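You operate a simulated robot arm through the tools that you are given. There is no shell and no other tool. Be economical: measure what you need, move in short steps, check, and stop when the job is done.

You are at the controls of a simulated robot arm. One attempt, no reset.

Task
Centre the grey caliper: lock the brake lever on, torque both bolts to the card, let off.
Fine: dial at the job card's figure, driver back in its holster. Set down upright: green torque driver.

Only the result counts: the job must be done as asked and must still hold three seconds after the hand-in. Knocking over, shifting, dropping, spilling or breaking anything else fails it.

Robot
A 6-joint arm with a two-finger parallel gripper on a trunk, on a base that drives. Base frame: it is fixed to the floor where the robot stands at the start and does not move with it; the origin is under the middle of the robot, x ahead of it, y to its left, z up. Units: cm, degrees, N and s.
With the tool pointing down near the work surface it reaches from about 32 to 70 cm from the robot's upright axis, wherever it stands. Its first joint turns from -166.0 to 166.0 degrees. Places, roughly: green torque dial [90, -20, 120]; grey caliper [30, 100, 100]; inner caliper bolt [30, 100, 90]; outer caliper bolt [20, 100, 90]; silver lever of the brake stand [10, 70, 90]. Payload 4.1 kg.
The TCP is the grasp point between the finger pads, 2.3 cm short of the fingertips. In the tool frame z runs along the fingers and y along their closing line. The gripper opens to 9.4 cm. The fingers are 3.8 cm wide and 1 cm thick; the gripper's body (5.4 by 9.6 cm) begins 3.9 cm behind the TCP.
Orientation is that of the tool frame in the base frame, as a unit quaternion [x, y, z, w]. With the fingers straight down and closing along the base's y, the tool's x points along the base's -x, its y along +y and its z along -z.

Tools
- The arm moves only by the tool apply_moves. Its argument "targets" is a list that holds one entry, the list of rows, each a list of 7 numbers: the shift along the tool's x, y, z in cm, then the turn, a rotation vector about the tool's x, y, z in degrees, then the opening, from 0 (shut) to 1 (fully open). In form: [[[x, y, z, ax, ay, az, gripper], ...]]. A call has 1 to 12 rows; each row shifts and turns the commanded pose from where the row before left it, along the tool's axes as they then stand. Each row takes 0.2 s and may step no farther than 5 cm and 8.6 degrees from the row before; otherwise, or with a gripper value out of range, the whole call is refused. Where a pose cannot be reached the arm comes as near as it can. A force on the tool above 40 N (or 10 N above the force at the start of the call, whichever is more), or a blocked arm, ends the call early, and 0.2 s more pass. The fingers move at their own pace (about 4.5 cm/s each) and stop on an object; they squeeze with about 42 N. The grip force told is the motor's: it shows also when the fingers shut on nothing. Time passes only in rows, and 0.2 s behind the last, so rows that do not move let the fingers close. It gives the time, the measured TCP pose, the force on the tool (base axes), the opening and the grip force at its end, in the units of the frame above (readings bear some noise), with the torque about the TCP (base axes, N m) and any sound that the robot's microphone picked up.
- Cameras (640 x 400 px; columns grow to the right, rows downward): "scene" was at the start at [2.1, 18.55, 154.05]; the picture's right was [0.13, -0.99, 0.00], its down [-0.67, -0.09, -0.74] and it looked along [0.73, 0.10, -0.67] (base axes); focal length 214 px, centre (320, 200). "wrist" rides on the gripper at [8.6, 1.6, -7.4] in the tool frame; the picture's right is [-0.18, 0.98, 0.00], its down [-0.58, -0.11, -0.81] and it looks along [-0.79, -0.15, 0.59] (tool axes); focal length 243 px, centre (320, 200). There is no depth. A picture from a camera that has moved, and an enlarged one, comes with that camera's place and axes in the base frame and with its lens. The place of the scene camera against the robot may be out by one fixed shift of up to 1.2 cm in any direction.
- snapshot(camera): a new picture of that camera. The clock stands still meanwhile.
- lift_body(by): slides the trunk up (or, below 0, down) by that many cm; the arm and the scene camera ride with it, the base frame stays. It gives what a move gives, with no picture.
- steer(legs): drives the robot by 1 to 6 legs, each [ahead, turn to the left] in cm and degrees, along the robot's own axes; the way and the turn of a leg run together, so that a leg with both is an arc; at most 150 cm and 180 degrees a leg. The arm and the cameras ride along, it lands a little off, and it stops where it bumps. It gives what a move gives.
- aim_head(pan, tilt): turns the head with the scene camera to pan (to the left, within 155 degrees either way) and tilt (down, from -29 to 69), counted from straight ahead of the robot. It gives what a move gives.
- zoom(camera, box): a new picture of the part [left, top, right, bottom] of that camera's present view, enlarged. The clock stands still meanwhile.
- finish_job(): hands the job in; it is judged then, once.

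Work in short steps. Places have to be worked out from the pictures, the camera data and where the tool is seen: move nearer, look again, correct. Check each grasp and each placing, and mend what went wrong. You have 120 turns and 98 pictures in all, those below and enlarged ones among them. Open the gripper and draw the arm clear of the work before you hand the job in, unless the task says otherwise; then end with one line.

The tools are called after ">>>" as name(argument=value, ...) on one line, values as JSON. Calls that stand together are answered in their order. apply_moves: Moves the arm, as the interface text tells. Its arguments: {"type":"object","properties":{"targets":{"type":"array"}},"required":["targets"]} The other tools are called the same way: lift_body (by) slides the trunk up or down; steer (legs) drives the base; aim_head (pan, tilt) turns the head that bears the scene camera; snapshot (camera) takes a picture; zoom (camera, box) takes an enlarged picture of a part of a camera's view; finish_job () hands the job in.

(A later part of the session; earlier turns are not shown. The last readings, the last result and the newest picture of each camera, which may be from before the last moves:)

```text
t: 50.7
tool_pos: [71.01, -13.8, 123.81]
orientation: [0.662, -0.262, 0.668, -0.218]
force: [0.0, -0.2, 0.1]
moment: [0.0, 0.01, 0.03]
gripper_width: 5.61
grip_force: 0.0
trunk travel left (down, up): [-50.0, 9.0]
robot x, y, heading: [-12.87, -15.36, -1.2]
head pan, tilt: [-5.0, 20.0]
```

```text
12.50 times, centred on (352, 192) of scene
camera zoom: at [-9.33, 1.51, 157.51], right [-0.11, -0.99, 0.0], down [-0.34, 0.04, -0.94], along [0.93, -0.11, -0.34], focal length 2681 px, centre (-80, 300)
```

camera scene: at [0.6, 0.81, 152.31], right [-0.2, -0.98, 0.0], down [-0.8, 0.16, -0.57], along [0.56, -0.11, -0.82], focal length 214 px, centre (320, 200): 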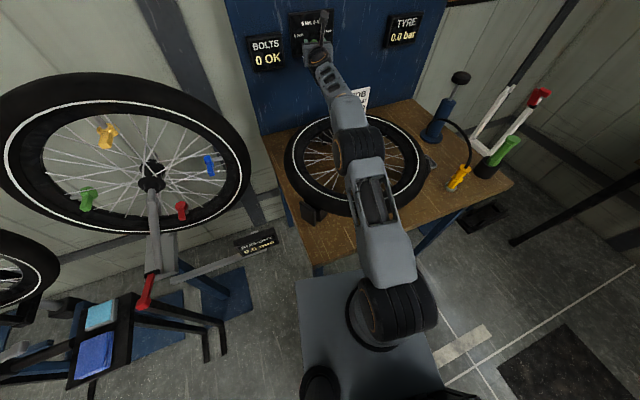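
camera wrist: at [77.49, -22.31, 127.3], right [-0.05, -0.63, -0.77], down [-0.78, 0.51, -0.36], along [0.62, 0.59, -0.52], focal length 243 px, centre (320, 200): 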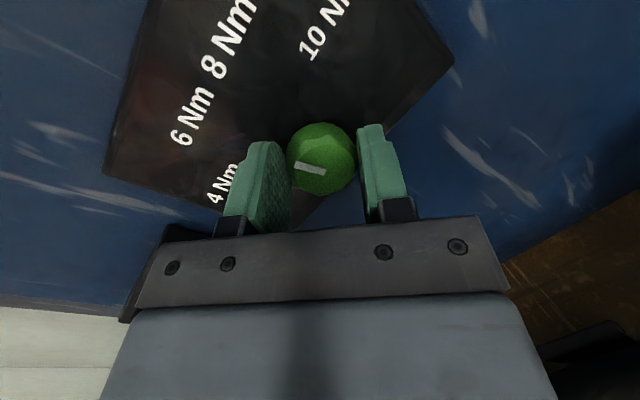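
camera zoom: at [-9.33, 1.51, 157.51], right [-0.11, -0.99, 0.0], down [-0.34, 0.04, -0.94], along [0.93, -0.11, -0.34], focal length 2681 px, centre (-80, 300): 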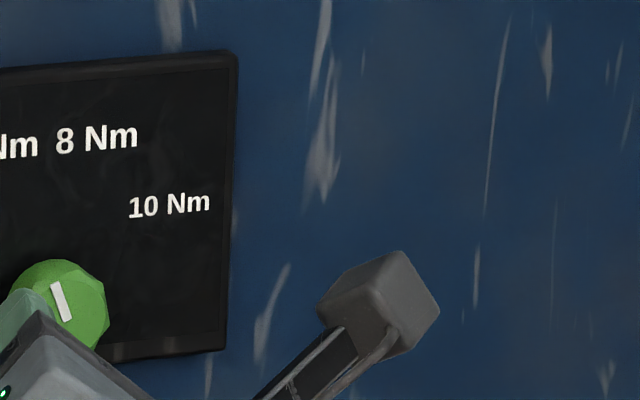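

The pointer is at -19°, i.e. 6 Nm. Next I return the tool to its starting attitude (roll -218°, then pitch down) while clear of everything, before going to the brake stand.

>>> apply_moves(targets=[[[0, 0, 0, 0, 0, -8.5, 0.8], [0, 0, 0, 0, 0, -8.5, 0.8], [0, 0, 0, 0, 0, -8.5, 0.8], [0, 0, 0, 0, 0, -8.5, 0.8], [0, 0, 0, 0, 0, -8.5, 0.8], [0, 0, 0, 0, 0, -8.5, 0.8], [0, 0, 0, 0, 0, -8.5, 0.8], [0, 0, 0, 0, 0, -8.5, 0.8], [0, 0, 0, 0, 0, -8.5, 0.8], [0, 0, 0, 0, 0, -8.5, 0.8], [0, 0, 0, 0, 0, -8.5, 0.8], [0, 0, 0, 0, 0, -8.5, 0.8]]])

>>> apply_moves(targets=[[[0, 0, 0, 0, 0, -8.5, 0.8], [0, 0, 0, 0, 0, -8.5, 0.8], [0, 0, 0, 0, 0, -8.5, 0.8], [0, 0, 0, 0, 0, -8.5, 0.8], [0, 0, 0, 0, 0, -8.5, 0.8], [0, 0, 0, 0, 0, -8.5, 0.8], [0, 0, 0, 0, 0, -8.5, 0.8], [0, 0, 0, 0, 0, -8.5, 0.8], [0, 0, 0, 0, 0, -8.5, 0.8], [0, 0, 0, 0, 0, -8.5, 0.8], [0, 0, 0, 0, 0, -8.5, 0.8], [0, 0, 0, 0, 0, -8.5, 0.8]]])

>>> apply_moves(targets=[[[0, 0, 0, 0, 0, -6, 0.8], [0, 0, 0, 0, 8.2, 0, 0.8], [0, 0, 0, 0, 8.2, 0, 0.8], [0, 0, 0, 0, 8.2, 0, 0.8], [0, 0, 0, 0, 8.2, 0, 0.8], [0, 0, 0, 0, 8.2, 0, 0.8], [0, 0, 0, 0, 8.2, 0, 0.8], [0, 0, 0, 0, 8.2, 0, 0.8], [0, 0, 0, 0, 8.2, 0, 0.8], [0, 0, 0, 0, 8.2, 0, 0.8]]])

```text
t: 53.3
tool_pos: [71.16, -13.64, 123.82]
orientation: [0.62, 0.35, 0.589, 0.382]
force: [-0.5, -0.5, 0.4]
moment: [0.0, 0.02, -0.06]
gripper_width: 7.5
grip_force: 0.0
trunk travel left (down, up): [-50.0, 9.0]
robot x, y, heading: [-12.82, -15.09, -1.5]
head pan, tilt: [-5.0, 20.0]
```

```text
t: 55.9
tool_pos: [70.9, -13.78, 123.71]
orientation: [0.119, 0.702, 0.074, 0.698]
force: [-0.2, -0.2, -0.1]
moment: [-0.02, 0.0, 0.02]
gripper_width: 7.53
grip_force: 0.1
trunk travel left (down, up): [-50.0, 9.0]
robot x, y, heading: [-13.19, -15.19, -1.3]
head pan, tilt: [-5.0, 20.0]
```

```text
t: 58.1
tool_pos: [59.42, -3.23, 116.06]
orientation: [0.111, 0.934, 0.006, 0.338]
force: [0.5, -0.4, 0.1]
moment: [0.0, -0.04, 0.01]
gripper_width: 7.53
grip_force: 0.1
out of reach, approached as far as the arm can: row 2, 3, 5, 6, 7, 8, 9, 10
trunk travel left (down, up): [-50.0, 9.0]
robot x, y, heading: [-12.61, -14.95, -1.7]
head pan, tilt: [-5.0, 20.0]
```

Partly out of reach at that distance; I draw the tool back and up, then finish pitching down.

>>> apply_moves(targets=[[[2.2, -0.8, -3.6, 0, 0, 0, 0.8], [2.2, -0.8, -3.6, 0, 0, 0, 0.8], [2.2, -0.8, -3.6, 0, 0, 0, 0.8], [2.2, -0.8, -3.6, 0, 0, 0, 0.8], [2.2, -0.8, -3.6, 0, 8, 0, 0.8], [0, 0, 0, 0, 8, 0, 0.8], [0, 0, 0, 0, 8, 0, 0.8], [0, 0, 0, 0, 8, 0, 0.8], [0, 0, 0, 0, 8, 0, 0.8]]])

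```text
t: 60.1
tool_pos: [35.61, 2.53, 119.29]
orientation: [0.124, 0.977, -0.044, 0.167]
force: [0.1, -0.4, 0.5]
moment: [0.02, 0.05, -0.02]
gripper_width: 7.51
grip_force: 0.0
out of reach, approached as far as the arm can: row 5, 6, 7, 8, 9
trunk travel left (down, up): [-50.0, 9.0]
robot x, y, heading: [-12.77, -14.88, -1.7]
head pan, tilt: [-5.0, 20.0]
```

The tool is folded near enough to vertical. Before reversing I check behind the robot.

>>> aim_head(pan=150, tilt=40)

>>> snapshot(camera="scene")

```text
t: 62.5
tool_pos: [35.55, 2.46, 119.23]
orientation: [0.124, 0.977, -0.043, 0.166]
force: [0.0, 0.3, 0.3]
moment: [0.0, -0.06, -0.01]
gripper_width: 7.52
grip_force: 0.0
trunk travel left (down, up): [-50.0, 9.0]
robot x, y, heading: [-12.99, -14.86, -0.9]
head pan, tilt: [150.0, 40.0]
```

```text
60 pictures are left
camera scene: at [-25.85, 6.99, 154.37], right [0.52, 0.85, 0.0], down [0.55, -0.34, -0.77], along [-0.65, 0.4, -0.64], focal length 214 px, centre (320, 200)
```

scene: 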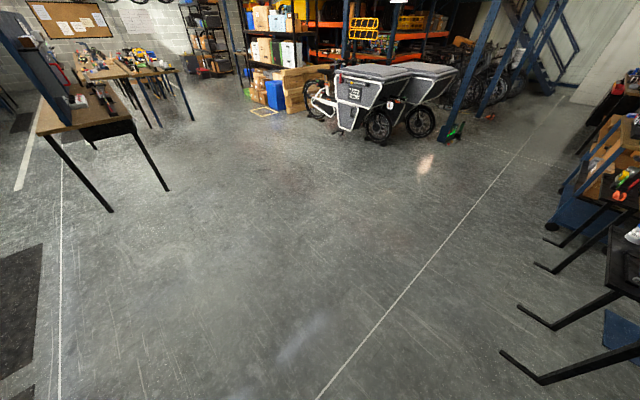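

Behind is clear. I back 32 cm, turn left, drive 97 cm along the aisle and turn to face the brake stand.

>>> steer(legs=[[-32, 0], [0, 91], [97, 0], [0, -90]])

>>> aim_head(pan=0, tilt=40)

>>> snapshot(camera="scene")

```text
t: 77.0
tool_pos: [6.0, 100.54, 119.4]
orientation: [0.123, 0.977, -0.044, 0.167]
force: [0.2, 0.0, 0.4]
moment: [0.01, 0.0, -0.06]
gripper_width: 7.52
grip_force: 0.0
trunk travel left (down, up): [-50.0, 9.0]
robot x, y, heading: [-42.46, 83.23, -1.3]
head pan, tilt: [150.0, 40.0]
```

```text
t: 79.3
tool_pos: [5.94, 100.46, 119.42]
orientation: [0.123, 0.977, -0.044, 0.167]
force: [-0.5, -0.6, -0.3]
moment: [-0.04, -0.01, 0.02]
gripper_width: 7.52
grip_force: 0.1
trunk travel left (down, up): [-50.0, 9.0]
robot x, y, heading: [-42.37, 83.1, -1.4]
head pan, tilt: [0.0, 40.0]
```

```text
59 pictures are left
camera scene: at [-39.64, 100.4, 154.37], right [-0.02, -1.0, 0.0], down [-0.64, 0.02, -0.77], along [0.77, -0.02, -0.64], focal length 214 px, centre (320, 200)
```

scene: 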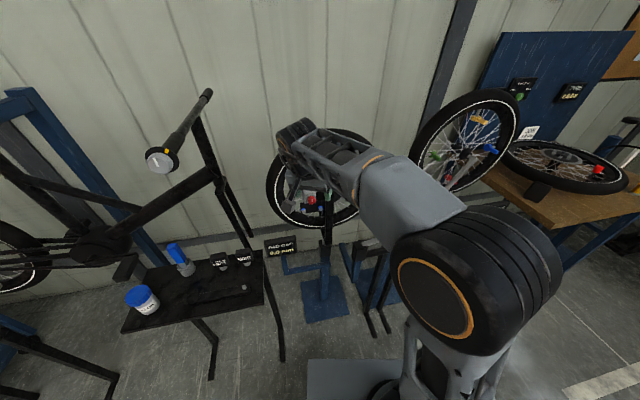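

>>> snapshot(camera="wrist")

>>> zoom(camera="scene", box=[240, 120, 400, 260])

```text
58 pictures are left
camera wrist: at [-3.87, 104.98, 123.27], right [0.42, 0.91, 0.02], down [0.25, -0.14, 0.96], along [0.87, -0.4, -0.28], focal length 243 px, centre (320, 200)
```

wrist: 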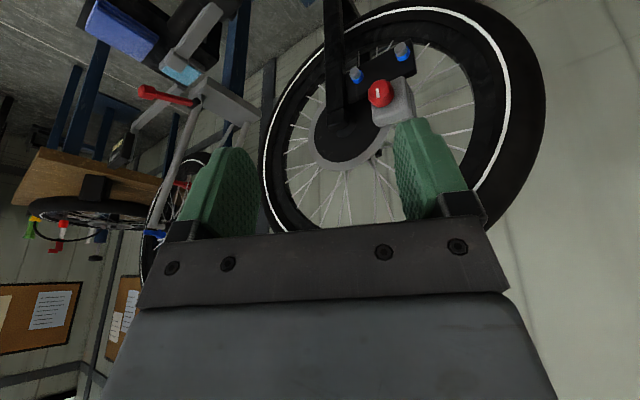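

```text
2.86 times, centred on (320, 190) of scene
camera zoom: at [-39.64, 100.4, 154.37], right [-0.02, -1.0, 0.0], down [-0.64, 0.02, -0.77], along [0.77, -0.02, -0.64], focal length 613 px, centre (320, 229)
```

zoom: 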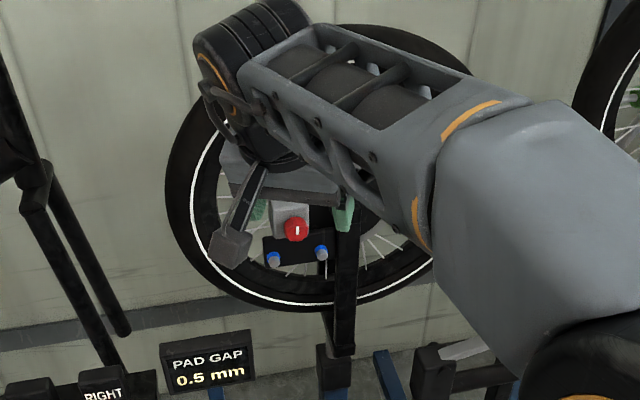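

The arm blocks the view. I swing it right and up, then look again.

>>> apply_moves(targets=[[[-0.4, -4.5, -1.2, 0, 0, 0, 0.8], [-0.4, -4.5, -1.2, 0, 0, 0, 0.8], [-0.4, -4.5, -1.2, 0, 0, 0, 0.8], [-0.4, -4.5, -1.2, 0, 0, 0, 0.8], [-0.4, -4.5, -1.2, 0, 0, 0, 0.8], [-0.4, -4.5, -1.2, 0, 0, 0, 0.8], [-0.4, -4.5, -1.2, 0, 0, 0, 0.8]]])

>>> snapshot(camera="scene")

```text
t: 80.9
tool_pos: [-4.37, 81.43, 127.2]
orientation: [0.13, 0.969, -0.097, 0.185]
force: [0.1, -0.8, 1.4]
moment: [0.04, 0.01, 0.02]
gripper_width: 7.52
grip_force: 0.0
out of reach, approached as far as the arm can: row 1, 2, 3, 4, 5, 6, 7
trunk travel left (down, up): [-50.0, 9.0]
robot x, y, heading: [-42.34, 82.9, -1.2]
head pan, tilt: [0.0, 40.0]
```

```text
56 pictures are left
camera scene: at [-39.67, 100.35, 154.38], right [-0.02, -1.0, 0.0], down [-0.64, 0.02, -0.77], along [0.77, -0.02, -0.64], focal length 214 px, centre (320, 200)
```

scene: 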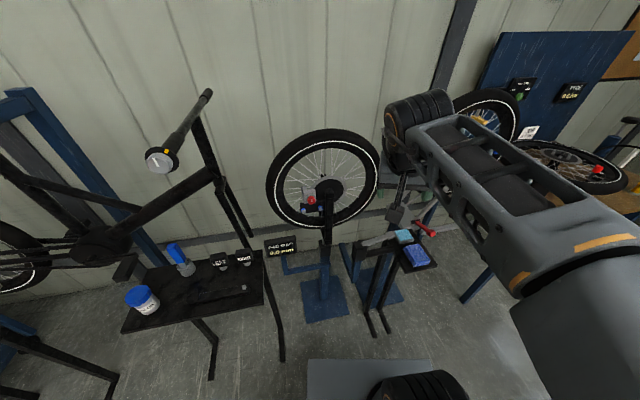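

>>> zoom(camera="scene", box=[255, 120, 415, 220])

>>> zoom(camera="scene", box=[255, 190, 415, 340])

```text
4.00 times, centred on (335, 170) of scene
camera zoom: at [-39.67, 100.35, 154.38], right [-0.02, -1.0, 0.0], down [-0.64, 0.02, -0.77], along [0.77, -0.02, -0.64], focal length 858 px, centre (260, 320)
```

zoom: 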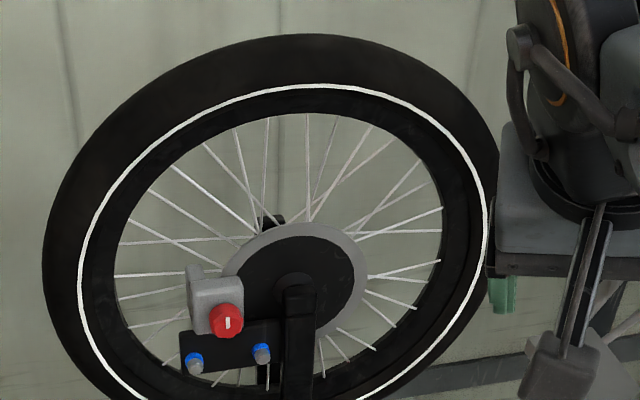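

```text
2.67 times, centred on (335, 265) of scene
camera zoom: at [-39.67, 100.35, 154.38], right [-0.02, -1.0, 0.0], down [-0.64, 0.02, -0.77], along [0.77, -0.02, -0.64], focal length 572 px, centre (280, 27)
```

zoom: 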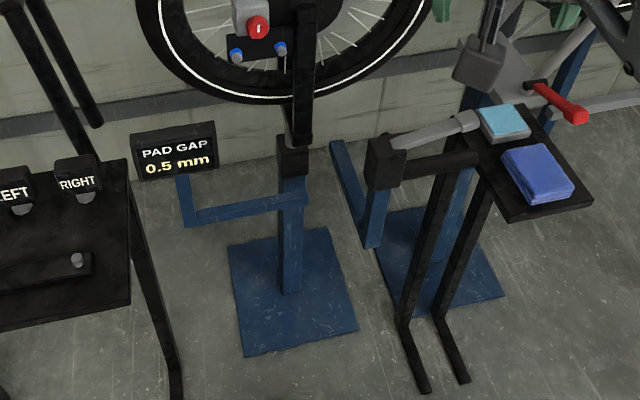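

The bolts (blue collars) face the robot horizontally; the silver bar right of the stand from the black block is the lever. Zoom on lever and bolts.

>>> zoom(camera="scene", box=[340, 215, 420, 275])

>>> zoom(camera="scene", box=[290, 175, 350, 220])

>>> snapshot(camera="wrist")

```text
6.67 times, centred on (380, 245) of scene
camera zoom: at [-39.67, 100.35, 154.38], right [-0.02, -1.0, 0.0], down [-0.64, 0.02, -0.77], along [0.77, -0.02, -0.64], focal length 1430 px, centre (-80, -100)
```

zoom: 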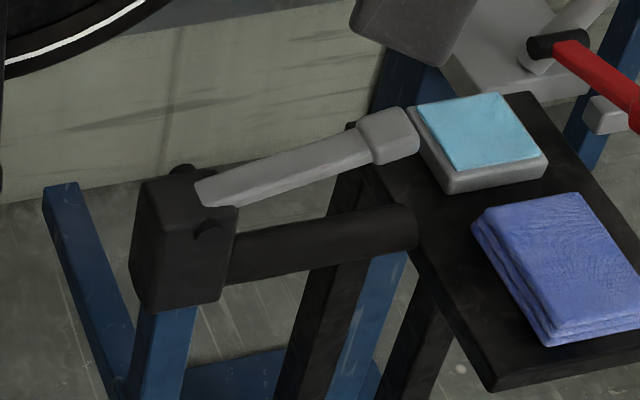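

```text
8.89 times, centred on (320, 198) of scene
camera zoom: at [-39.67, 100.35, 154.38], right [-0.02, -1.0, 0.0], down [-0.64, 0.02, -0.77], along [0.77, -0.02, -0.64], focal length 1906 px, centre (320, 222)
```

zoom: 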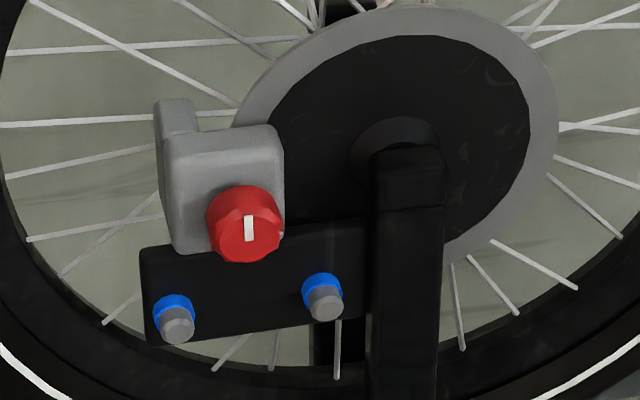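

```text
51 pictures are left
camera wrist: at [-14.08, 86.54, 130.41], right [0.45, 0.89, -0.07], down [0.22, -0.04, 0.97], along [0.87, -0.45, -0.21], focal length 243 px, centre (320, 200)
```

wrist: 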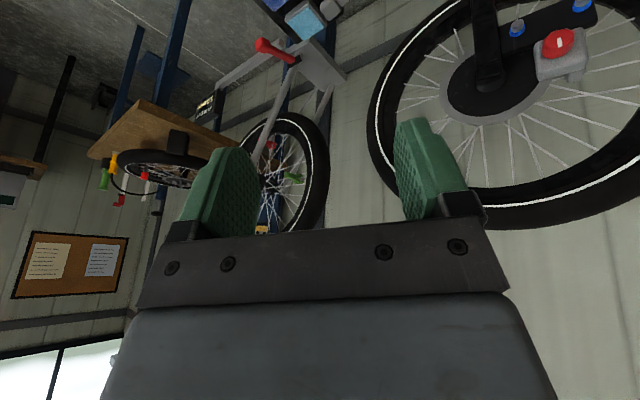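

The lever geometry needs a nearer view. I drive to about (-30, 66) facing the stand, keeping the platform clear of the stand's feet (x≈10).

>>> steer(legs=[[0, -55], [20, 0], [0, 56]])

>>> aim_head(pan=-5, tilt=50)

>>> snapshot(camera="scene")

```text
t: 87.5
tool_pos: [6.82, 65.87, 127.31]
orientation: [0.118, 0.971, -0.094, 0.186]
force: [-0.1, -0.2, -0.4]
moment: [0.03, 0.07, -0.02]
gripper_width: 7.54
grip_force: 0.1
trunk travel left (down, up): [-50.0, 9.0]
robot x, y, heading: [-31.31, 66.35, 0.2]
head pan, tilt: [0.0, 40.0]
```

```text
t: 88.2
tool_pos: [6.85, 65.92, 127.27]
orientation: [0.117, 0.971, -0.094, 0.187]
force: [0.3, -0.3, 0.1]
moment: [0.01, -0.01, 0.0]
gripper_width: 7.5
grip_force: 0.0
trunk travel left (down, up): [-50.0, 9.0]
robot x, y, heading: [-31.24, 66.55, 0.1]
head pan, tilt: [-5.0, 50.0]
```

```text
50 pictures are left
camera scene: at [-29.89, 83.19, 152.96], right [-0.08, -1.0, 0.0], down [-0.76, 0.06, -0.64], along [0.64, -0.05, -0.77], focal length 214 px, centre (320, 200)
```

scene: 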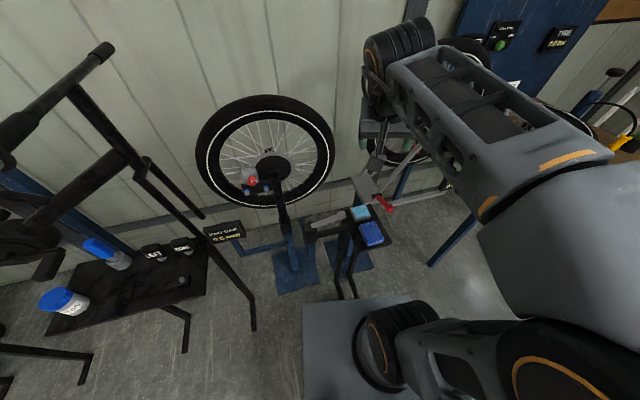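

>>> zoom(camera="scene", box=[295, 195, 375, 250])

```text
7.27 times, centred on (335, 222) of scene
camera zoom: at [-29.89, 83.19, 152.96], right [-0.08, -1.0, 0.0], down [-0.76, 0.06, -0.64], along [0.64, -0.05, -0.77], focal length 1560 px, centre (211, 36)
```

zoom: 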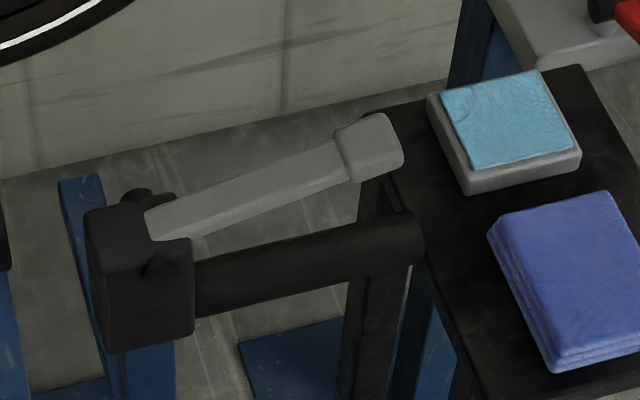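

Triangulated: lever tip ≈ [18.5, 69, 85.5], bar end below it ≈ [15.8, 68.5, 80.5]; the pivot pin runs front–back, so the lever is pushed down onto the bar. I straighten the tool to vertical and go out over the lever.

>>> apply_moves(targets=[[[-3, 0, 0, -2.7, 5.4, -3.4, 0], [-3, 0, 0, -2.7, 5.4, -3.4, 0], [-3, 0, 0, -2.7, 5.4, -3.4, 0], [-2, 1, 0, -2.7, 5.4, -3.4, 0]]])

```text
t: 89.2
tool_pos: [16.98, 69.95, 130.39]
orientation: [0.016, 0.99, -0.135, 0.024]
force: [0.7, -1.0, -0.5]
moment: [0.03, 0.01, 0.0]
gripper_width: 0.02
grip_force: 14.5
out of reach, approached as far as the arm can: row 1, 2, 3, 4
trunk travel left (down, up): [-50.0, 9.0]
robot x, y, heading: [-31.08, 66.51, 0.2]
head pan, tilt: [-5.0, 50.0]
```

Still a 15° sideways tilt from a high-pose limit. I lower the arm 18 cm and straighten again.

>>> apply_moves(targets=[[[0, 1.2, 4.3, 0, 0, 0, 0], [0, 1.2, 4.3, 0, 0, 0, 0], [0, 1.2, 4.3, 0, 0, 0, 0], [0, 1.2, 4.3, 0, 0, 0, 0], [0, 0, 0, -5, 1, 0, 0], [0, 0, 0, -5, 1, 0, 0], [0, 0, 0, -5, 1, 0, 0]]])

```text
t: 90.8
tool_pos: [17.8, 70.05, 112.51]
orientation: [0.017, 0.99, -0.135, 0.025]
force: [-0.3, 0.1, -0.8]
moment: [0.0, -0.02, 0.02]
gripper_width: 0.05
grip_force: 41.7
out of reach, approached as far as the arm can: row 5, 6, 7
trunk travel left (down, up): [-50.0, 9.0]
robot x, y, heading: [-31.33, 66.22, 0.4]
head pan, tilt: [-5.0, 50.0]
```

The tilt can't be removed directly; I test whether yawing the tool frees the limit.

>>> apply_moves(targets=[[[0, 0, 0, 0, 0, 8, 0], [0, 0, 0, 0, 0, 8, 0], [0, 0, 0, 0, 0, 8, 0], [0, 0, 0, -5, 0, 0, 0], [0, 0, 0, -5, 0, 0, 0]]])

```text
t: 92.0
tool_pos: [17.6, 70.06, 111.85]
orientation: [0.219, 0.967, -0.108, 0.078]
force: [0.2, 0.4, 0.1]
moment: [0.01, 0.02, 0.0]
gripper_width: 0.0
grip_force: 41.9
out of reach, approached as far as the arm can: row 4, 5
trunk travel left (down, up): [-50.0, 9.0]
robot x, y, heading: [-31.56, 66.34, -0.0]
head pan, tilt: [-5.0, 50.0]
```

I look at the arm itself to understand its posture.

>>> aim_head(pan=-40, tilt=40)

>>> snapshot(camera="scene")

```text
t: 93.0
tool_pos: [17.63, 70.15, 111.86]
orientation: [0.218, 0.967, -0.108, 0.077]
force: [0.1, 0.1, 0.0]
moment: [-0.02, 0.01, 0.0]
gripper_width: 0.01
grip_force: 42.2
trunk travel left (down, up): [-50.0, 9.0]
robot x, y, heading: [-31.32, 66.23, 0.3]
head pan, tilt: [-40.0, 40.0]
```

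```text
48 pictures are left
camera scene: at [-31.03, 78.4, 154.37], right [-0.64, -0.77, 0.0], down [-0.49, 0.41, -0.77], along [0.59, -0.49, -0.64], focal length 214 px, centre (320, 200)
```

scene: 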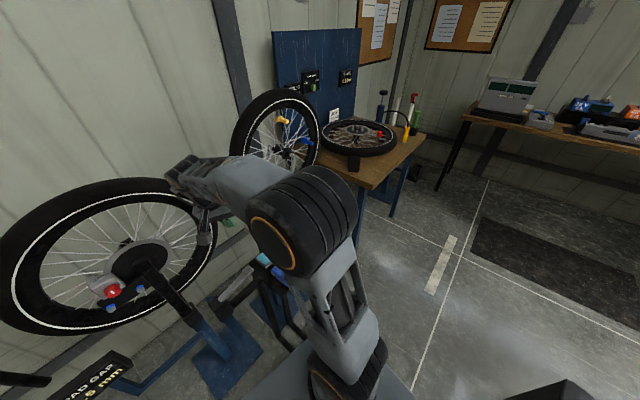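

The shoulder sits low and the elbow up; I lower the trunk 14 cm (fingertips to ~95, above the lever at ~86) and try to straighten the tool again.

>>> lift_body(by=-13)

>>> apply_moves(targets=[[[0, 0, 0, -5, 3, 0, 0], [0, 0, 0, -5, 3, 0, 0], [0, 0, 0, -5, 0, 0, 0]]])

```text
t: 94.6
tool_pos: [17.67, 70.0, 98.76]
orientation: [0.219, 0.967, -0.108, 0.076]
force: [-0.1, -0.3, -0.3]
moment: [0.01, -0.01, 0.0]
gripper_width: 0.0
grip_force: 42.0
trunk travel left (down, up): [-37.0, 22.0]
robot x, y, heading: [-31.37, 66.18, 0.2]
head pan, tilt: [-40.0, 40.0]
```

```text
t: 95.4
tool_pos: [17.5, 70.16, 98.27]
orientation: [0.217, 0.967, -0.099, 0.089]
force: [0.3, -0.6, 0.0]
moment: [-0.02, -0.01, 0.01]
gripper_width: 0.0
grip_force: 41.7
out of reach, approached as far as the arm can: row 1, 2, 3
trunk travel left (down, up): [-37.0, 22.0]
robot x, y, heading: [-31.47, 66.52, 0.0]
head pan, tilt: [-40.0, 40.0]
```

The readings fit a first-joint limit for targets near or right of straight ahead — targets should be kept to the robot's left. The 15° tilt does not matter for pushing the lever, so I lower the closed fingers over the lever's end and check.

>>> apply_moves(targets=[[[0.85, 0.9, 2.8, 0, 0, 0, 0], [0.85, 0.9, 2.8, 0, 0, 0, 0]]])

>>> aim_head(pan=-5, tilt=45)

>>> zoom(camera="scene", box=[280, 150, 440, 270])

```text
t: 96.0
tool_pos: [17.47, 71.05, 92.32]
orientation: [0.217, 0.967, -0.1, 0.088]
force: [-0.3, 0.5, 0.4]
moment: [0.01, 0.03, -0.01]
gripper_width: 0.0
grip_force: 42.0
trunk travel left (down, up): [-37.0, 22.0]
robot x, y, heading: [-31.49, 66.16, 0.2]
head pan, tilt: [-40.0, 40.0]
```

```text
t: 97.0
tool_pos: [17.4, 71.0, 92.32]
orientation: [0.217, 0.967, -0.1, 0.089]
force: [-0.3, -0.3, 0.2]
moment: [-0.02, 0.01, -0.01]
gripper_width: 0.01
grip_force: 41.9
trunk travel left (down, up): [-37.0, 22.0]
robot x, y, heading: [-31.33, 66.39, 0.3]
head pan, tilt: [-5.0, 45.0]
```

```text
3.33 times, centred on (360, 210) of scene
camera zoom: at [-29.46, 83.14, 140.65], right [-0.08, -1.0, 0.0], down [-0.7, 0.06, -0.71], along [0.7, -0.06, -0.71], focal length 715 px, centre (187, 167)
```

zoom: 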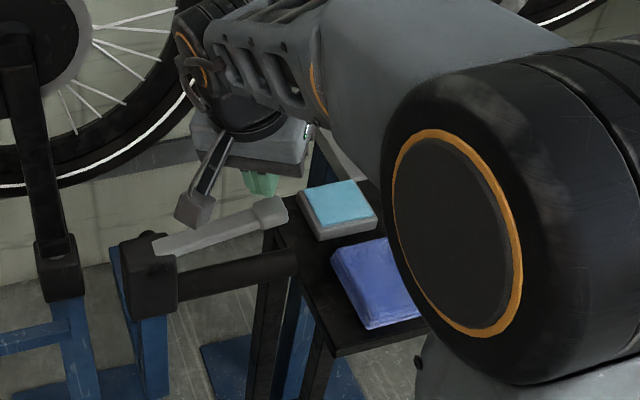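

Using the fingertip as reference, the lever end is ~1 cm further right and ~2.5 cm lower. I correct and go down gently.

>>> apply_moves(targets=[[[-0.8, -0.3, 1.8, 0, 0, 0, 0], [0.22, 0.15, 0.97, 0, 0, 0, 0]]])

>>> zoom(camera="scene", box=[300, 180, 380, 240])

```text
t: 97.6
tool_pos: [18.27, 70.03, 89.8]
orientation: [0.217, 0.967, -0.099, 0.089]
force: [0.3, 0.1, 0.4]
moment: [0.0, 0.0, 0.01]
gripper_width: 0.0
grip_force: 42.3
trunk travel left (down, up): [-37.0, 22.0]
robot x, y, heading: [-31.15, 66.65, 0.1]
head pan, tilt: [-5.0, 45.0]
```

```text
6.67 times, centred on (340, 210) of scene
camera zoom: at [-29.45, 83.15, 140.65], right [-0.08, -1.0, 0.0], down [-0.7, 0.06, -0.71], along [0.7, -0.06, -0.71], focal length 1430 px, centre (187, 133)
```

zoom: 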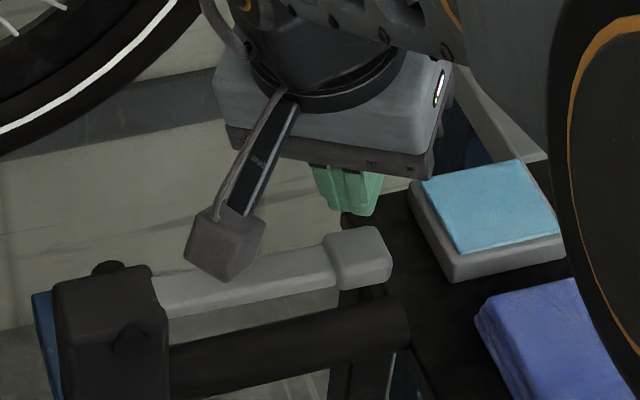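

>>> apply_moves(targets=[[[0.22, 0.15, 0.97, 0, 0, 0, 0], [0.22, 0.15, 0.97, 0, 0, 0, 0], [0.11, 0.08, 0.5, 0, 0, 0, 0]]])

>>> zoom(camera="scene", box=[300, 180, 380, 240])

```text
t: 98.4
tool_pos: [18.21, 70.13, 87.29]
orientation: [0.218, 0.967, -0.1, 0.088]
force: [0.3, -0.6, 0.2]
moment: [0.01, -0.03, 0.01]
gripper_width: 0.0
grip_force: 42.3
trunk travel left (down, up): [-37.0, 22.0]
robot x, y, heading: [-31.05, 66.34, 0.1]
head pan, tilt: [-5.0, 45.0]
```

```text
6.67 times, centred on (340, 210) of scene
camera zoom: at [-29.46, 83.15, 140.65], right [-0.08, -1.0, 0.0], down [-0.7, 0.06, -0.71], along [0.7, -0.06, -0.71], focal length 1430 px, centre (187, 133)
```

zoom: 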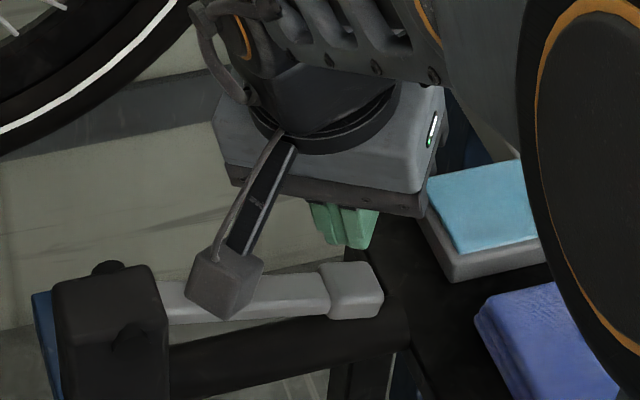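

The lever is following the fingers down. I continue until it seats/clicks.

>>> apply_moves(targets=[[[0.11, 0.08, 0.48, 0, 0, 0, 0], [0.11, 0.08, 0.48, 0, 0, 0, 0], [0.11, 0.08, 0.48, 0, 0, 0, 0], [0.11, 0.08, 0.48, 0, 0, 0, 0]]])

>>> zoom(camera="scene", box=[300, 180, 380, 240])

```text
t: 99.1
tool_pos: [18.55, 70.03, 86.75]
orientation: [0.217, 0.966, -0.097, 0.097]
force: [-2.3, -2.0, 20.4]
moment: [-0.17, 0.4, 0.03]
gripper_width: 0.0
grip_force: 41.9
trunk travel left (down, up): [-37.0, 22.0]
robot x, y, heading: [-31.06, 66.35, 0.3]
head pan, tilt: [-5.0, 45.0]
stopped in row 3: the force on the tool passed its limit at 44 N (the readings are from after the stop); the commanded pose is now the measured one
```

```text
6.67 times, centred on (340, 210) of scene
camera zoom: at [-29.62, 83.13, 140.65], right [-0.08, -1.0, 0.0], down [-0.7, 0.06, -0.71], along [0.71, -0.06, -0.71], focal length 1430 px, centre (187, 133)
```

zoom: 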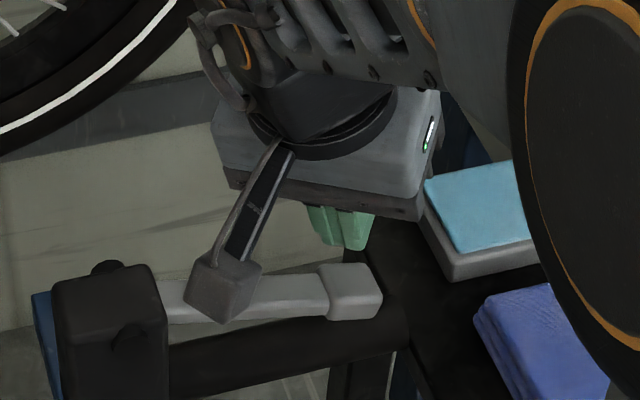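

It met a firm stop (44 N). I lift off to see whether the lever stays down.

>>> apply_moves(targets=[[[-0.5, -0.4, -2.4, 0, 0, 0, 0], [-0.5, -0.4, -2.4, 0, 0, 0, 0], [-0.7, -0.5, -3.4, 0, 0, 0, 0], [-0.7, -0.5, -3.4, 0, 0, 0, 0]]])

>>> zoom(camera="scene", box=[220, 140, 380, 240])

```text
t: 100.1
tool_pos: [18.1, 70.22, 98.37]
orientation: [0.216, 0.967, -0.098, 0.094]
force: [0.5, 0.1, -0.6]
moment: [-0.03, -0.01, 0.0]
gripper_width: 0.0
grip_force: 41.8
trunk travel left (down, up): [-37.0, 22.0]
robot x, y, heading: [-31.29, 66.32, 0.3]
head pan, tilt: [-5.0, 45.0]
```

```text
4.00 times, centred on (300, 190) of scene
camera zoom: at [-29.45, 83.15, 140.64], right [-0.08, -1.0, 0.0], down [-0.7, 0.06, -0.71], along [0.7, -0.06, -0.71], focal length 858 px, centre (400, 240)
```

zoom: 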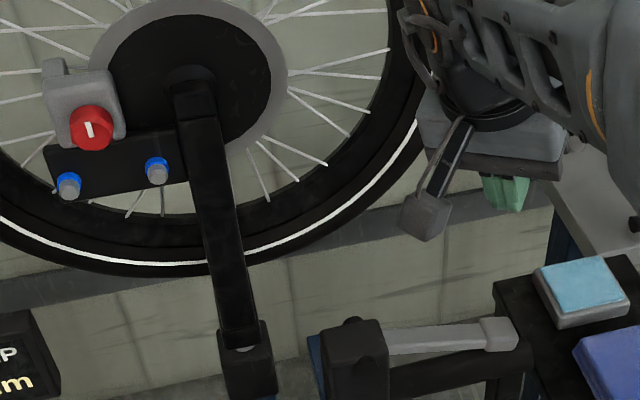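

The lever stays level with the bar: brake is on. Bolts estimated at left ≈[24,104,96], right ≈[26,97,96], facing the robot about 15° to its right. Now fetch the driver: raise trunk and drive to about (-17,-76), heading -30, so that the driver lies to the arm's left.

>>> lift_body(by=20)

>>> steer(legs=[[-10, 0], [0, -90], [128, 0], [0, 60], [24, 0]])

>>> aim_head(pan=30, tilt=35)

>>> snapshot(camera="scene")

```text
t: 102.3
tool_pos: [18.23, 70.35, 118.51]
orientation: [0.217, 0.967, -0.098, 0.094]
force: [0.0, -0.1, 0.8]
moment: [0.0, 0.01, -0.02]
gripper_width: 0.03
grip_force: 41.7
trunk travel left (down, up): [-57.0, 2.0]
robot x, y, heading: [-31.24, 66.42, 0.0]
head pan, tilt: [-5.0, 45.0]
```

```text
t: 117.4
tool_pos: [22.08, -96.61, 118.47]
orientation: [0.468, 0.873, -0.119, 0.064]
force: [0.2, -0.3, 0.0]
moment: [0.0, 0.0, 0.0]
gripper_width: 0.03
grip_force: 41.8
trunk travel left (down, up): [-57.0, 2.0]
robot x, y, heading: [-22.5, -74.27, -30.9]
head pan, tilt: [-5.0, 45.0]
```

```text
t: 118.4
tool_pos: [22.14, -96.52, 118.48]
orientation: [0.468, 0.873, -0.119, 0.065]
force: [1.1, 0.0, 0.6]
moment: [0.03, 0.01, 0.02]
gripper_width: 0.0
grip_force: 41.7
trunk travel left (down, up): [-57.0, 2.0]
robot x, y, heading: [-22.39, -74.17, -30.9]
head pan, tilt: [30.0, 35.0]
```

```text
42 pictures are left
camera scene: at [-10.16, -56.19, 162.13], right [-0.02, -1.0, 0.0], down [-0.57, 0.01, -0.82], along [0.82, -0.01, -0.57], focal length 214 px, centre (320, 200)
```

scene: 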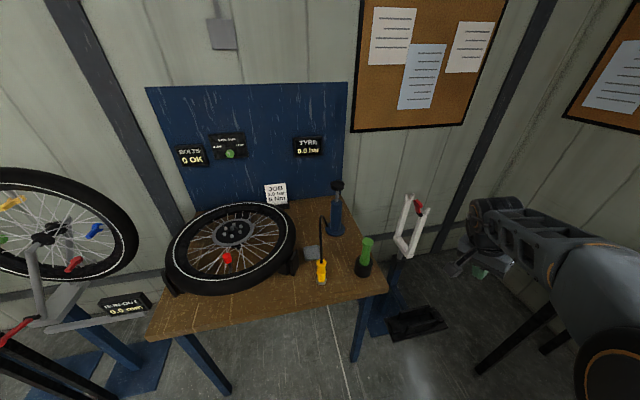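

Driver top agrees at ≈[45.5,-74.6,105]. I drive 6 cm nearer, then swing the arm left over the driver at safe height and straighten the tool.

>>> steer(legs=[[6, 0]])

>>> apply_moves(targets=[[[1.45, 4.05, -0.95, 0, 0, 0, 0.6], [1.45, 4.05, -0.95, 0, 0, 0, 0.6], [1.45, 4.05, -0.95, 0, 0, 0, 0.6], [1.45, 4.05, -0.95, 0, 0, 0, 0.6], [1.45, 4.05, -0.95, 0, 0, 0, 0.6]]])

>>> apply_moves(targets=[[[0, 0, 0, -2.03, 1.1, -8, 0.7], [0, 0, 0, -2.03, 1.1, -8, 0.7], [0, 0, 0, -2.03, 1.1, -8, 0.7], [0, 0, 0, -2.03, 1.1, -8, 0.7], [0, 0, 0, -2.03, 1.1, -8, 0.7], [0, 0, 0, -2.03, 1.1, -8, 0.7], [0, 0, 0, -2.03, 1.1, -8, 0.7]]])

>>> snapshot(camera="wrist")

```text
t: 119.3
tool_pos: [27.26, -99.59, 118.45]
orientation: [0.468, 0.873, -0.12, 0.064]
force: [0.1, -0.3, -0.7]
moment: [0.01, 0.02, 0.01]
gripper_width: 0.02
grip_force: 42.4
trunk travel left (down, up): [-57.0, 2.0]
robot x, y, heading: [-17.03, -77.37, -30.9]
head pan, tilt: [30.0, 35.0]
```

```text
t: 120.5
tool_pos: [40.06, -81.63, 118.35]
orientation: [0.469, 0.873, -0.121, 0.065]
force: [0.8, 0.2, 0.4]
moment: [-0.02, 0.0, 0.02]
gripper_width: 5.64
grip_force: 0.0
trunk travel left (down, up): [-57.0, 2.0]
robot x, y, heading: [-17.54, -77.26, -30.8]
head pan, tilt: [30.0, 35.0]
```

```text
t: 122.1
tool_pos: [37.47, -81.53, 114.45]
orientation: [0.0, 0.992, -0.128, 0.023]
force: [0.4, 0.0, -0.6]
moment: [-0.04, -0.03, 0.0]
gripper_width: 6.58
grip_force: 0.1
out of reach, approached as far as the arm can: row 1, 2, 3, 4, 5, 6, 7
trunk travel left (down, up): [-57.0, 2.0]
robot x, y, heading: [-17.44, -77.06, -31.1]
head pan, tilt: [30.0, 35.0]
```

```text
41 pictures are left
camera wrist: at [28.52, -78.18, 120.65], right [0.19, 0.95, -0.24], down [0.54, 0.1, 0.83], along [0.82, -0.29, -0.5], focal length 243 px, centre (320, 200)
```

wrist: 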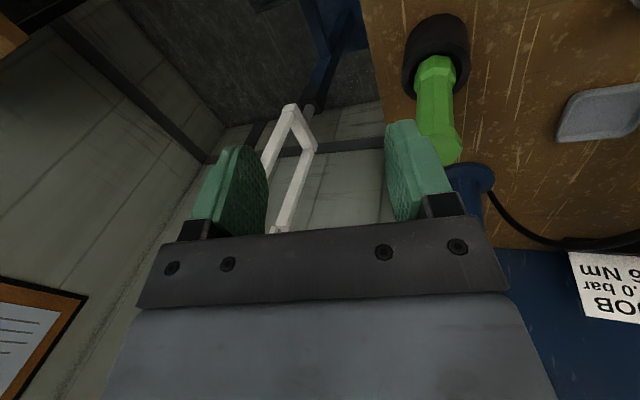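

The stuck ~14° lean is likely the forearm-roll joint at its limit (flipped wrist branch). To unflip it, I pitch the tool up through the forearm direction while backing up and away, then circle round.

>>> apply_moves(targets=[[[0, 0, -4, -1.1, -8.3, 0, 0.5], [0, 0, -4, -1.1, -8.3, 0, 0.5], [0, 0, -4, -1.1, -8.3, 0, 0.5], [0, 0, -3, -1.1, -8.3, 0, 0.5], [0, 0, 0, -1.1, -8.3, 0, 0.5], [0, 0, 0, -1.1, -8.3, 0, 0.5], [0, 0, 0, -1.1, -8.3, 0, 0.5], [0, 0, 0, -1.1, -8.3, 0, 0.5], [0, 0, 0, -1.1, -8.3, 0, 0.5], [0, 0, 0, -1.1, -8.3, 0, 0.5], [0, 0, 0, -1.1, -8.3, 0, 0.5], [0, 0, 0, -1.1, -8.3, 0, 0.5]]])

>>> snapshot(camera="scene")

```text
t: 124.7
tool_pos: [33.47, -78.37, 127.25]
orientation: [-0.07, 0.69, -0.01, 0.72]
force: [0.0, -0.5, 0.2]
moment: [0.0, 0.0, -0.02]
gripper_width: 4.7
grip_force: 0.0
out of reach, approached as far as the arm can: row 1, 2, 3, 8, 9
trunk travel left (down, up): [-57.0, 2.0]
robot x, y, heading: [-17.12, -77.27, -30.6]
head pan, tilt: [30.0, 35.0]
```

```text
40 pictures are left
camera scene: at [-5.02, -59.27, 162.13], right [-0.02, -1.0, 0.0], down [-0.57, 0.01, -0.82], along [0.82, -0.01, -0.57], focal length 214 px, centre (320, 200)
```

scene: 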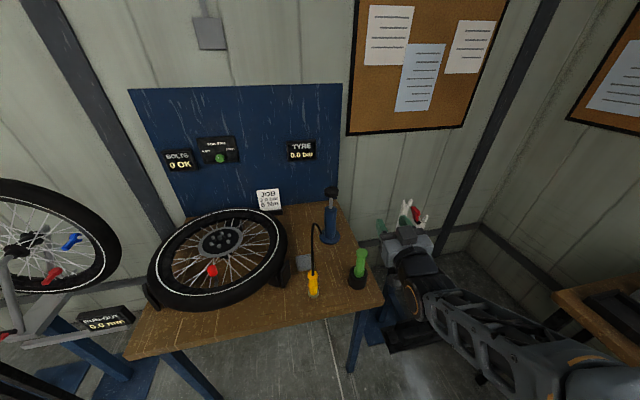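

The tool is now forward and well-conditioned. I yaw it to the robot's own forward direction (as at start) and pitch down again, watching whether the lean reappears.

>>> apply_moves(targets=[[[0, 0, 0, 7.2, 0, 0, 0.5], [0, 0, 0, 7.2, 0, 0, 0.5], [0, 0, 0, 7.2, 0, 0, 0.5], [0, 0, 0, 7.2, 0, 0, 0.5], [0, 0, 0, 7.2, 0, 0, 0.5]]])

>>> apply_moves(targets=[[[0, 0, 0, 0, 8.2, 0, 0.5], [0, 0, 0, 0, 8.2, 0, 0.5], [0, 0, 0, 0, 8.2, 0, 0.5], [0, 0, 0, 0, 8.2, 0, 0.5], [0, 0, 0, 0, 8.2, 0, 0.5], [0, 0, 0, 0, 8.2, 0, 0.5]]])

>>> apply_moves(targets=[[[0, 0, 0, 0, 8.2, 0, 0.5], [0, 0, 0, 0, 8.2, 0, 0.5], [0, 0, 0, 0, 8.2, 0, 0.5], [0, 0, 0, 0, 8.2, 0, 0.5], [0, 0, 0, 0, 8.2, 0, 0.5]]])

```text
t: 125.9
tool_pos: [33.47, -78.23, 127.23]
orientation: [0.158, 0.654, -0.224, 0.705]
force: [0.6, 0.5, -0.4]
moment: [0.01, -0.01, 0.0]
gripper_width: 4.72
grip_force: 0.0
trunk travel left (down, up): [-57.0, 2.0]
robot x, y, heading: [-16.92, -77.4, -31.2]
head pan, tilt: [30.0, 35.0]
```

```text
t: 127.3
tool_pos: [33.37, -78.31, 127.26]
orientation: [0.235, 0.888, -0.138, 0.37]
force: [0.5, -0.2, -0.3]
moment: [0.0, 0.02, 0.01]
gripper_width: 4.7
grip_force: 0.1
trunk travel left (down, up): [-57.0, 2.0]
robot x, y, heading: [-16.9, -77.11, -30.8]
head pan, tilt: [30.0, 35.0]
```

```text
t: 128.5
tool_pos: [32.94, -77.28, 126.15]
orientation: [0.27, 0.953, -0.118, 0.075]
force: [-0.1, -0.6, 0.4]
moment: [0.02, 0.02, 0.04]
gripper_width: 4.73
grip_force: 0.1
out of reach, approached as far as the arm can: row 4, 5
trunk travel left (down, up): [-57.0, 2.0]
robot x, y, heading: [-16.99, -77.13, -31.0]
head pan, tilt: [30.0, 35.0]
```

Lean reappears. One look at the arm to see its plane.

>>> aim_head(pan=-20, tilt=50)

>>> snapshot(camera="scene")

```text
t: 129.7
tool_pos: [32.96, -77.2, 126.19]
orientation: [0.269, 0.953, -0.118, 0.076]
force: [0.2, 0.8, 0.5]
moment: [-0.03, -0.02, -0.02]
gripper_width: 4.68
grip_force: 0.1
trunk travel left (down, up): [-57.0, 2.0]
robot x, y, heading: [-17.23, -77.1, -31.1]
head pan, tilt: [-20.0, 50.0]
```

```text
39 pictures are left
camera scene: at [-9.0, -65.07, 159.96], right [-0.78, -0.63, 0.0], down [-0.48, 0.59, -0.64], along [0.41, -0.5, -0.77], focal length 214 px, centre (320, 200)
```

scene: 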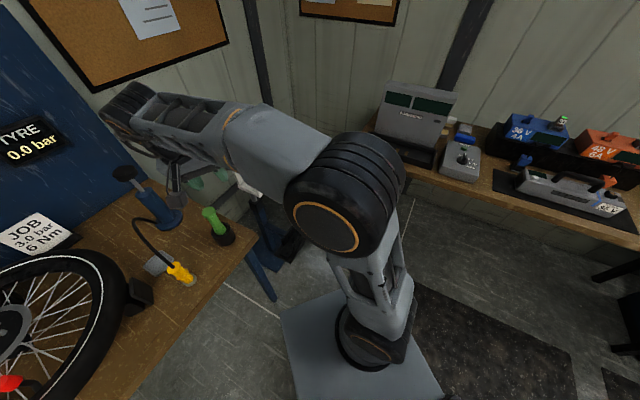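

>>> zoom(camera="scene", box=[80, 60, 280, 220])

```text
2.50 times, centred on (180, 140) of scene
camera zoom: at [-9.0, -65.07, 159.96], right [-0.78, -0.63, 0.0], down [-0.48, 0.59, -0.64], along [0.41, -0.5, -0.77], focal length 536 px, centre (670, 350)
```

zoom: 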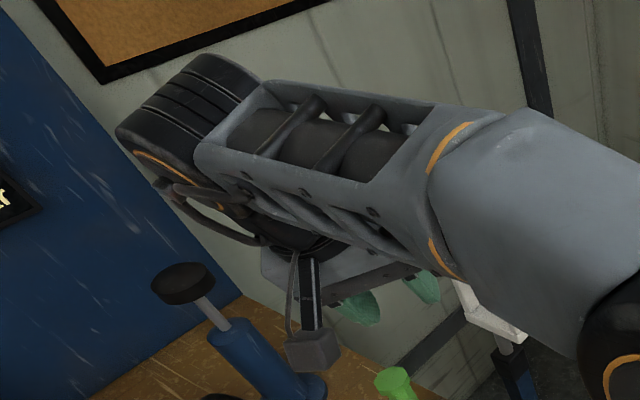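

The forearm has a roll joint (orange band) that's at its limit in a flipped branch. I'll pivot the tool about the wrist, straight through the forearm axis and ~30° past it, then unwind around the forearm.

>>> apply_moves(targets=[[[-1.88, 1.64, -0.19, -5.6, -6.4, 0, 0.5], [-1.88, 1.64, -0.19, -5.6, -6.4, 0, 0.5], [-1.88, 1.64, -0.19, -5.6, -6.4, 0, 0.5], [-1.88, 1.64, -0.19, -5.6, -6.4, 0, 0.5], [-1.88, 1.64, -0.19, -5.6, -6.4, 0, 0.5], [-1.88, 1.64, -0.19, -5.6, -6.4, 0, 0.5], [-1.88, 1.64, -0.19, -5.6, -6.4, 0, 0.5], [-1.88, 1.64, -0.19, -5.6, -6.4, 0, 0.5]]])

>>> apply_moves(targets=[[[-1.88, 1.64, -0.19, -5.6, -6.4, 0, 0.5], [-1.88, 1.64, -0.19, -5.6, -6.4, 0, 0.5], [-1.88, 1.64, -0.19, -5.6, -6.4, 0, 0.5], [-1.88, 1.64, -0.19, -5.6, -6.4, 0, 0.5], [-1.88, 1.64, -0.19, -5.6, -6.4, 0, 0.5], [-1.88, 1.64, -0.19, -5.6, -6.4, 0, 0.5], [-1.88, 1.64, -0.19, -5.6, -6.4, 0, 0.5]]])

>>> zoom(camera="scene", box=[40, 0, 360, 220])

```text
t: 131.5
tool_pos: [47.47, -71.79, 136.93]
orientation: [0.146, 0.801, 0.139, 0.564]
force: [0.9, 0.6, 0.7]
moment: [0.02, 0.0, 0.03]
gripper_width: 4.7
grip_force: 0.1
trunk travel left (down, up): [-57.0, 2.0]
robot x, y, heading: [-17.31, -77.4, -30.5]
head pan, tilt: [-20.0, 50.0]
```

```text
t: 133.1
tool_pos: [45.61, -68.65, 150.78]
orientation: [0.027, 0.504, 0.286, 0.814]
force: [0.3, 0.0, -0.2]
moment: [-0.01, 0.02, -0.02]
gripper_width: 4.7
grip_force: 0.0
out of reach, approached as far as the arm can: row 2, 3
trunk travel left (down, up): [-57.0, 2.0]
robot x, y, heading: [-17.11, -77.02, -30.8]
head pan, tilt: [-20.0, 50.0]
```

```text
1.82 times, centred on (200, 110) of scene
camera zoom: at [-9.01, -65.07, 159.95], right [-0.78, -0.63, 0.0], down [-0.48, 0.59, -0.64], along [0.41, -0.5, -0.77], focal length 390 px, centre (538, 364)
```

zoom: 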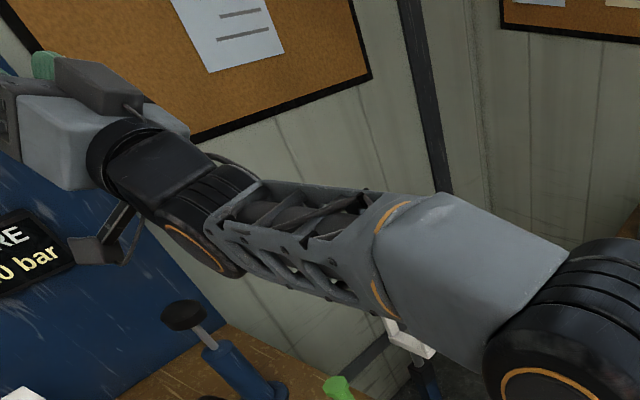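

Passed through to the other side (tool now 29° above the forearm). Next I circle it about the forearm axis via the left down to below (unwinding the roll joint).

>>> apply_moves(targets=[[[0.755, 1.0, 0, -3.37, 2.55, -7.26, 0.5], [0.755, 1.0, 0, -3.37, 2.55, -7.26, 0.5], [0.755, 1.0, 0, -3.37, 2.55, -7.26, 0.5], [0.755, 1.0, 0, -3.37, 2.55, -7.26, 0.5], [0.755, 1.0, 0, -3.37, 2.55, -7.26, 0.5], [0.755, 1.0, 0, -3.37, 2.55, -7.26, 0.5], [0.755, 1.0, 0, -3.37, 2.55, -7.26, 0.5], [0.755, 1.0, 0, -3.37, 2.55, -7.26, 0.5], [0.755, 1.0, 0, -3.37, 2.55, -7.26, 0.5], [0.755, 1.0, 0, -3.37, 2.55, -7.26, 0.5]]])

>>> apply_moves(targets=[[[0.755, 1.0, 0, -3.37, 2.55, -7.26, 0.5], [0.755, 1.0, 0, -3.37, 2.55, -7.26, 0.5], [0.755, 1.0, 0, -3.37, 2.55, -7.26, 0.5], [0.755, 1.0, 0, -3.37, 2.55, -7.26, 0.5], [0.755, 1.0, 0, -3.37, 2.55, -7.26, 0.5], [0.755, 1.0, 0, -3.37, 2.55, -7.26, 0.5], [0.755, 1.0, 0, -3.37, 2.55, -7.26, 0.5], [0.755, 1.0, 0, -3.37, 2.55, -7.26, 0.5], [0.755, 1.0, 0, -3.37, 2.55, -7.26, 0.5], [0.755, 1.0, 0, -3.37, 2.55, -7.26, 0.5]]])

```text
t: 135.3
tool_pos: [44.39, -61.53, 141.8]
orientation: [-0.549, 0.48, -0.117, 0.675]
force: [-0.3, -0.3, 0.0]
moment: [0.0, 0.01, 0.01]
gripper_width: 4.72
grip_force: 0.0
trunk travel left (down, up): [-57.0, 2.0]
robot x, y, heading: [-17.26, -77.24, -30.8]
head pan, tilt: [-20.0, 50.0]
```

```text
t: 137.5
tool_pos: [45.69, -74.45, 131.81]
orientation: [0.841, -0.201, 0.46, -0.201]
force: [-0.1, -0.3, -0.1]
moment: [0.01, 0.02, 0.01]
gripper_width: 4.71
grip_force: 0.1
out of reach, approached as far as the arm can: row 9, 10
trunk travel left (down, up): [-57.0, 2.0]
robot x, y, heading: [-16.87, -76.94, -30.7]
head pan, tilt: [-20.0, 50.0]
```

Now the tool points forward-down 30°. I pitch the rest down about the wrist and see whether it becomes vertical.

>>> apply_moves(targets=[[[-2.0, 1.52, -0.19, -5.1, -6.8, 0, 0.5], [-2.0, 1.52, -0.19, -5.1, -6.8, 0, 0.5], [-2.0, 1.52, -0.19, -5.1, -6.8, 0, 0.5], [-2.0, 1.52, -0.19, -5.1, -6.8, 0, 0.5], [-2.0, 1.52, -0.19, -5.1, -6.8, 0, 0.5], [-2.0, 1.52, -0.19, -5.1, -6.8, 0, 0.5], [-2.0, 1.52, -0.19, -5.1, -6.8, 0, 0.5]]])

```text
t: 139.1
tool_pos: [27.86, -88.75, 114.36]
orientation: [0.968, -0.219, 0.029, -0.119]
force: [0.2, 0.5, -0.2]
moment: [0.0, 0.03, 0.0]
gripper_width: 4.68
grip_force: 0.1
out of reach, approached as far as the arm can: row 1, 2, 3, 4, 5, 6, 7
trunk travel left (down, up): [-57.0, 2.0]
robot x, y, heading: [-16.91, -77.04, -30.6]
head pan, tilt: [-20.0, 50.0]
```

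It swung into the opposite limit, so the roll joint flips when I miss the forearm axis. I reverse: back to the 30° cone first.

>>> apply_moves(targets=[[[2.0, -1.52, -0.19, 5.1, 6.8, 0, 0.5], [2.0, -1.52, -0.19, 5.1, 6.8, 0, 0.5], [2.0, -1.52, -0.19, 5.1, 6.8, 0, 0.5], [2.0, -1.52, -0.19, 5.1, 6.8, 0, 0.5], [2.0, -1.52, -0.19, 5.1, 6.8, 0, 0.5], [2.0, -1.52, -0.19, 5.1, 6.8, 0, 0.5]]])

>>> apply_moves(targets=[[[-0.755, -1.0, 0, 3.37, -2.55, 7.26, 0.5], [-0.755, -1.0, 0, 3.37, -2.55, 7.26, 0.5], [-0.755, -1.0, 0, 3.37, -2.55, 7.26, 0.5], [-0.755, -1.0, 0, 3.37, -2.55, 7.26, 0.5]]])

```text
t: 140.5
tool_pos: [40.0, -87.58, 122.72]
orientation: [0.832, -0.233, 0.417, -0.282]
force: [-0.4, -0.4, 0.9]
moment: [-0.02, 0.0, -0.01]
gripper_width: 4.72
grip_force: 0.0
trunk travel left (down, up): [-57.0, 2.0]
robot x, y, heading: [-16.99, -77.63, -31.0]
head pan, tilt: [-20.0, 50.0]
```

```text
t: 141.5
tool_pos: [39.09, -83.28, 124.57]
orientation: [0.743, -0.357, 0.281, -0.492]
force: [-0.1, -1.2, 0.6]
moment: [0.02, 0.01, 0.0]
gripper_width: 4.68
grip_force: 0.1
trunk travel left (down, up): [-57.0, 2.0]
robot x, y, heading: [-17.03, -77.19, -31.1]
head pan, tilt: [-20.0, 50.0]
```

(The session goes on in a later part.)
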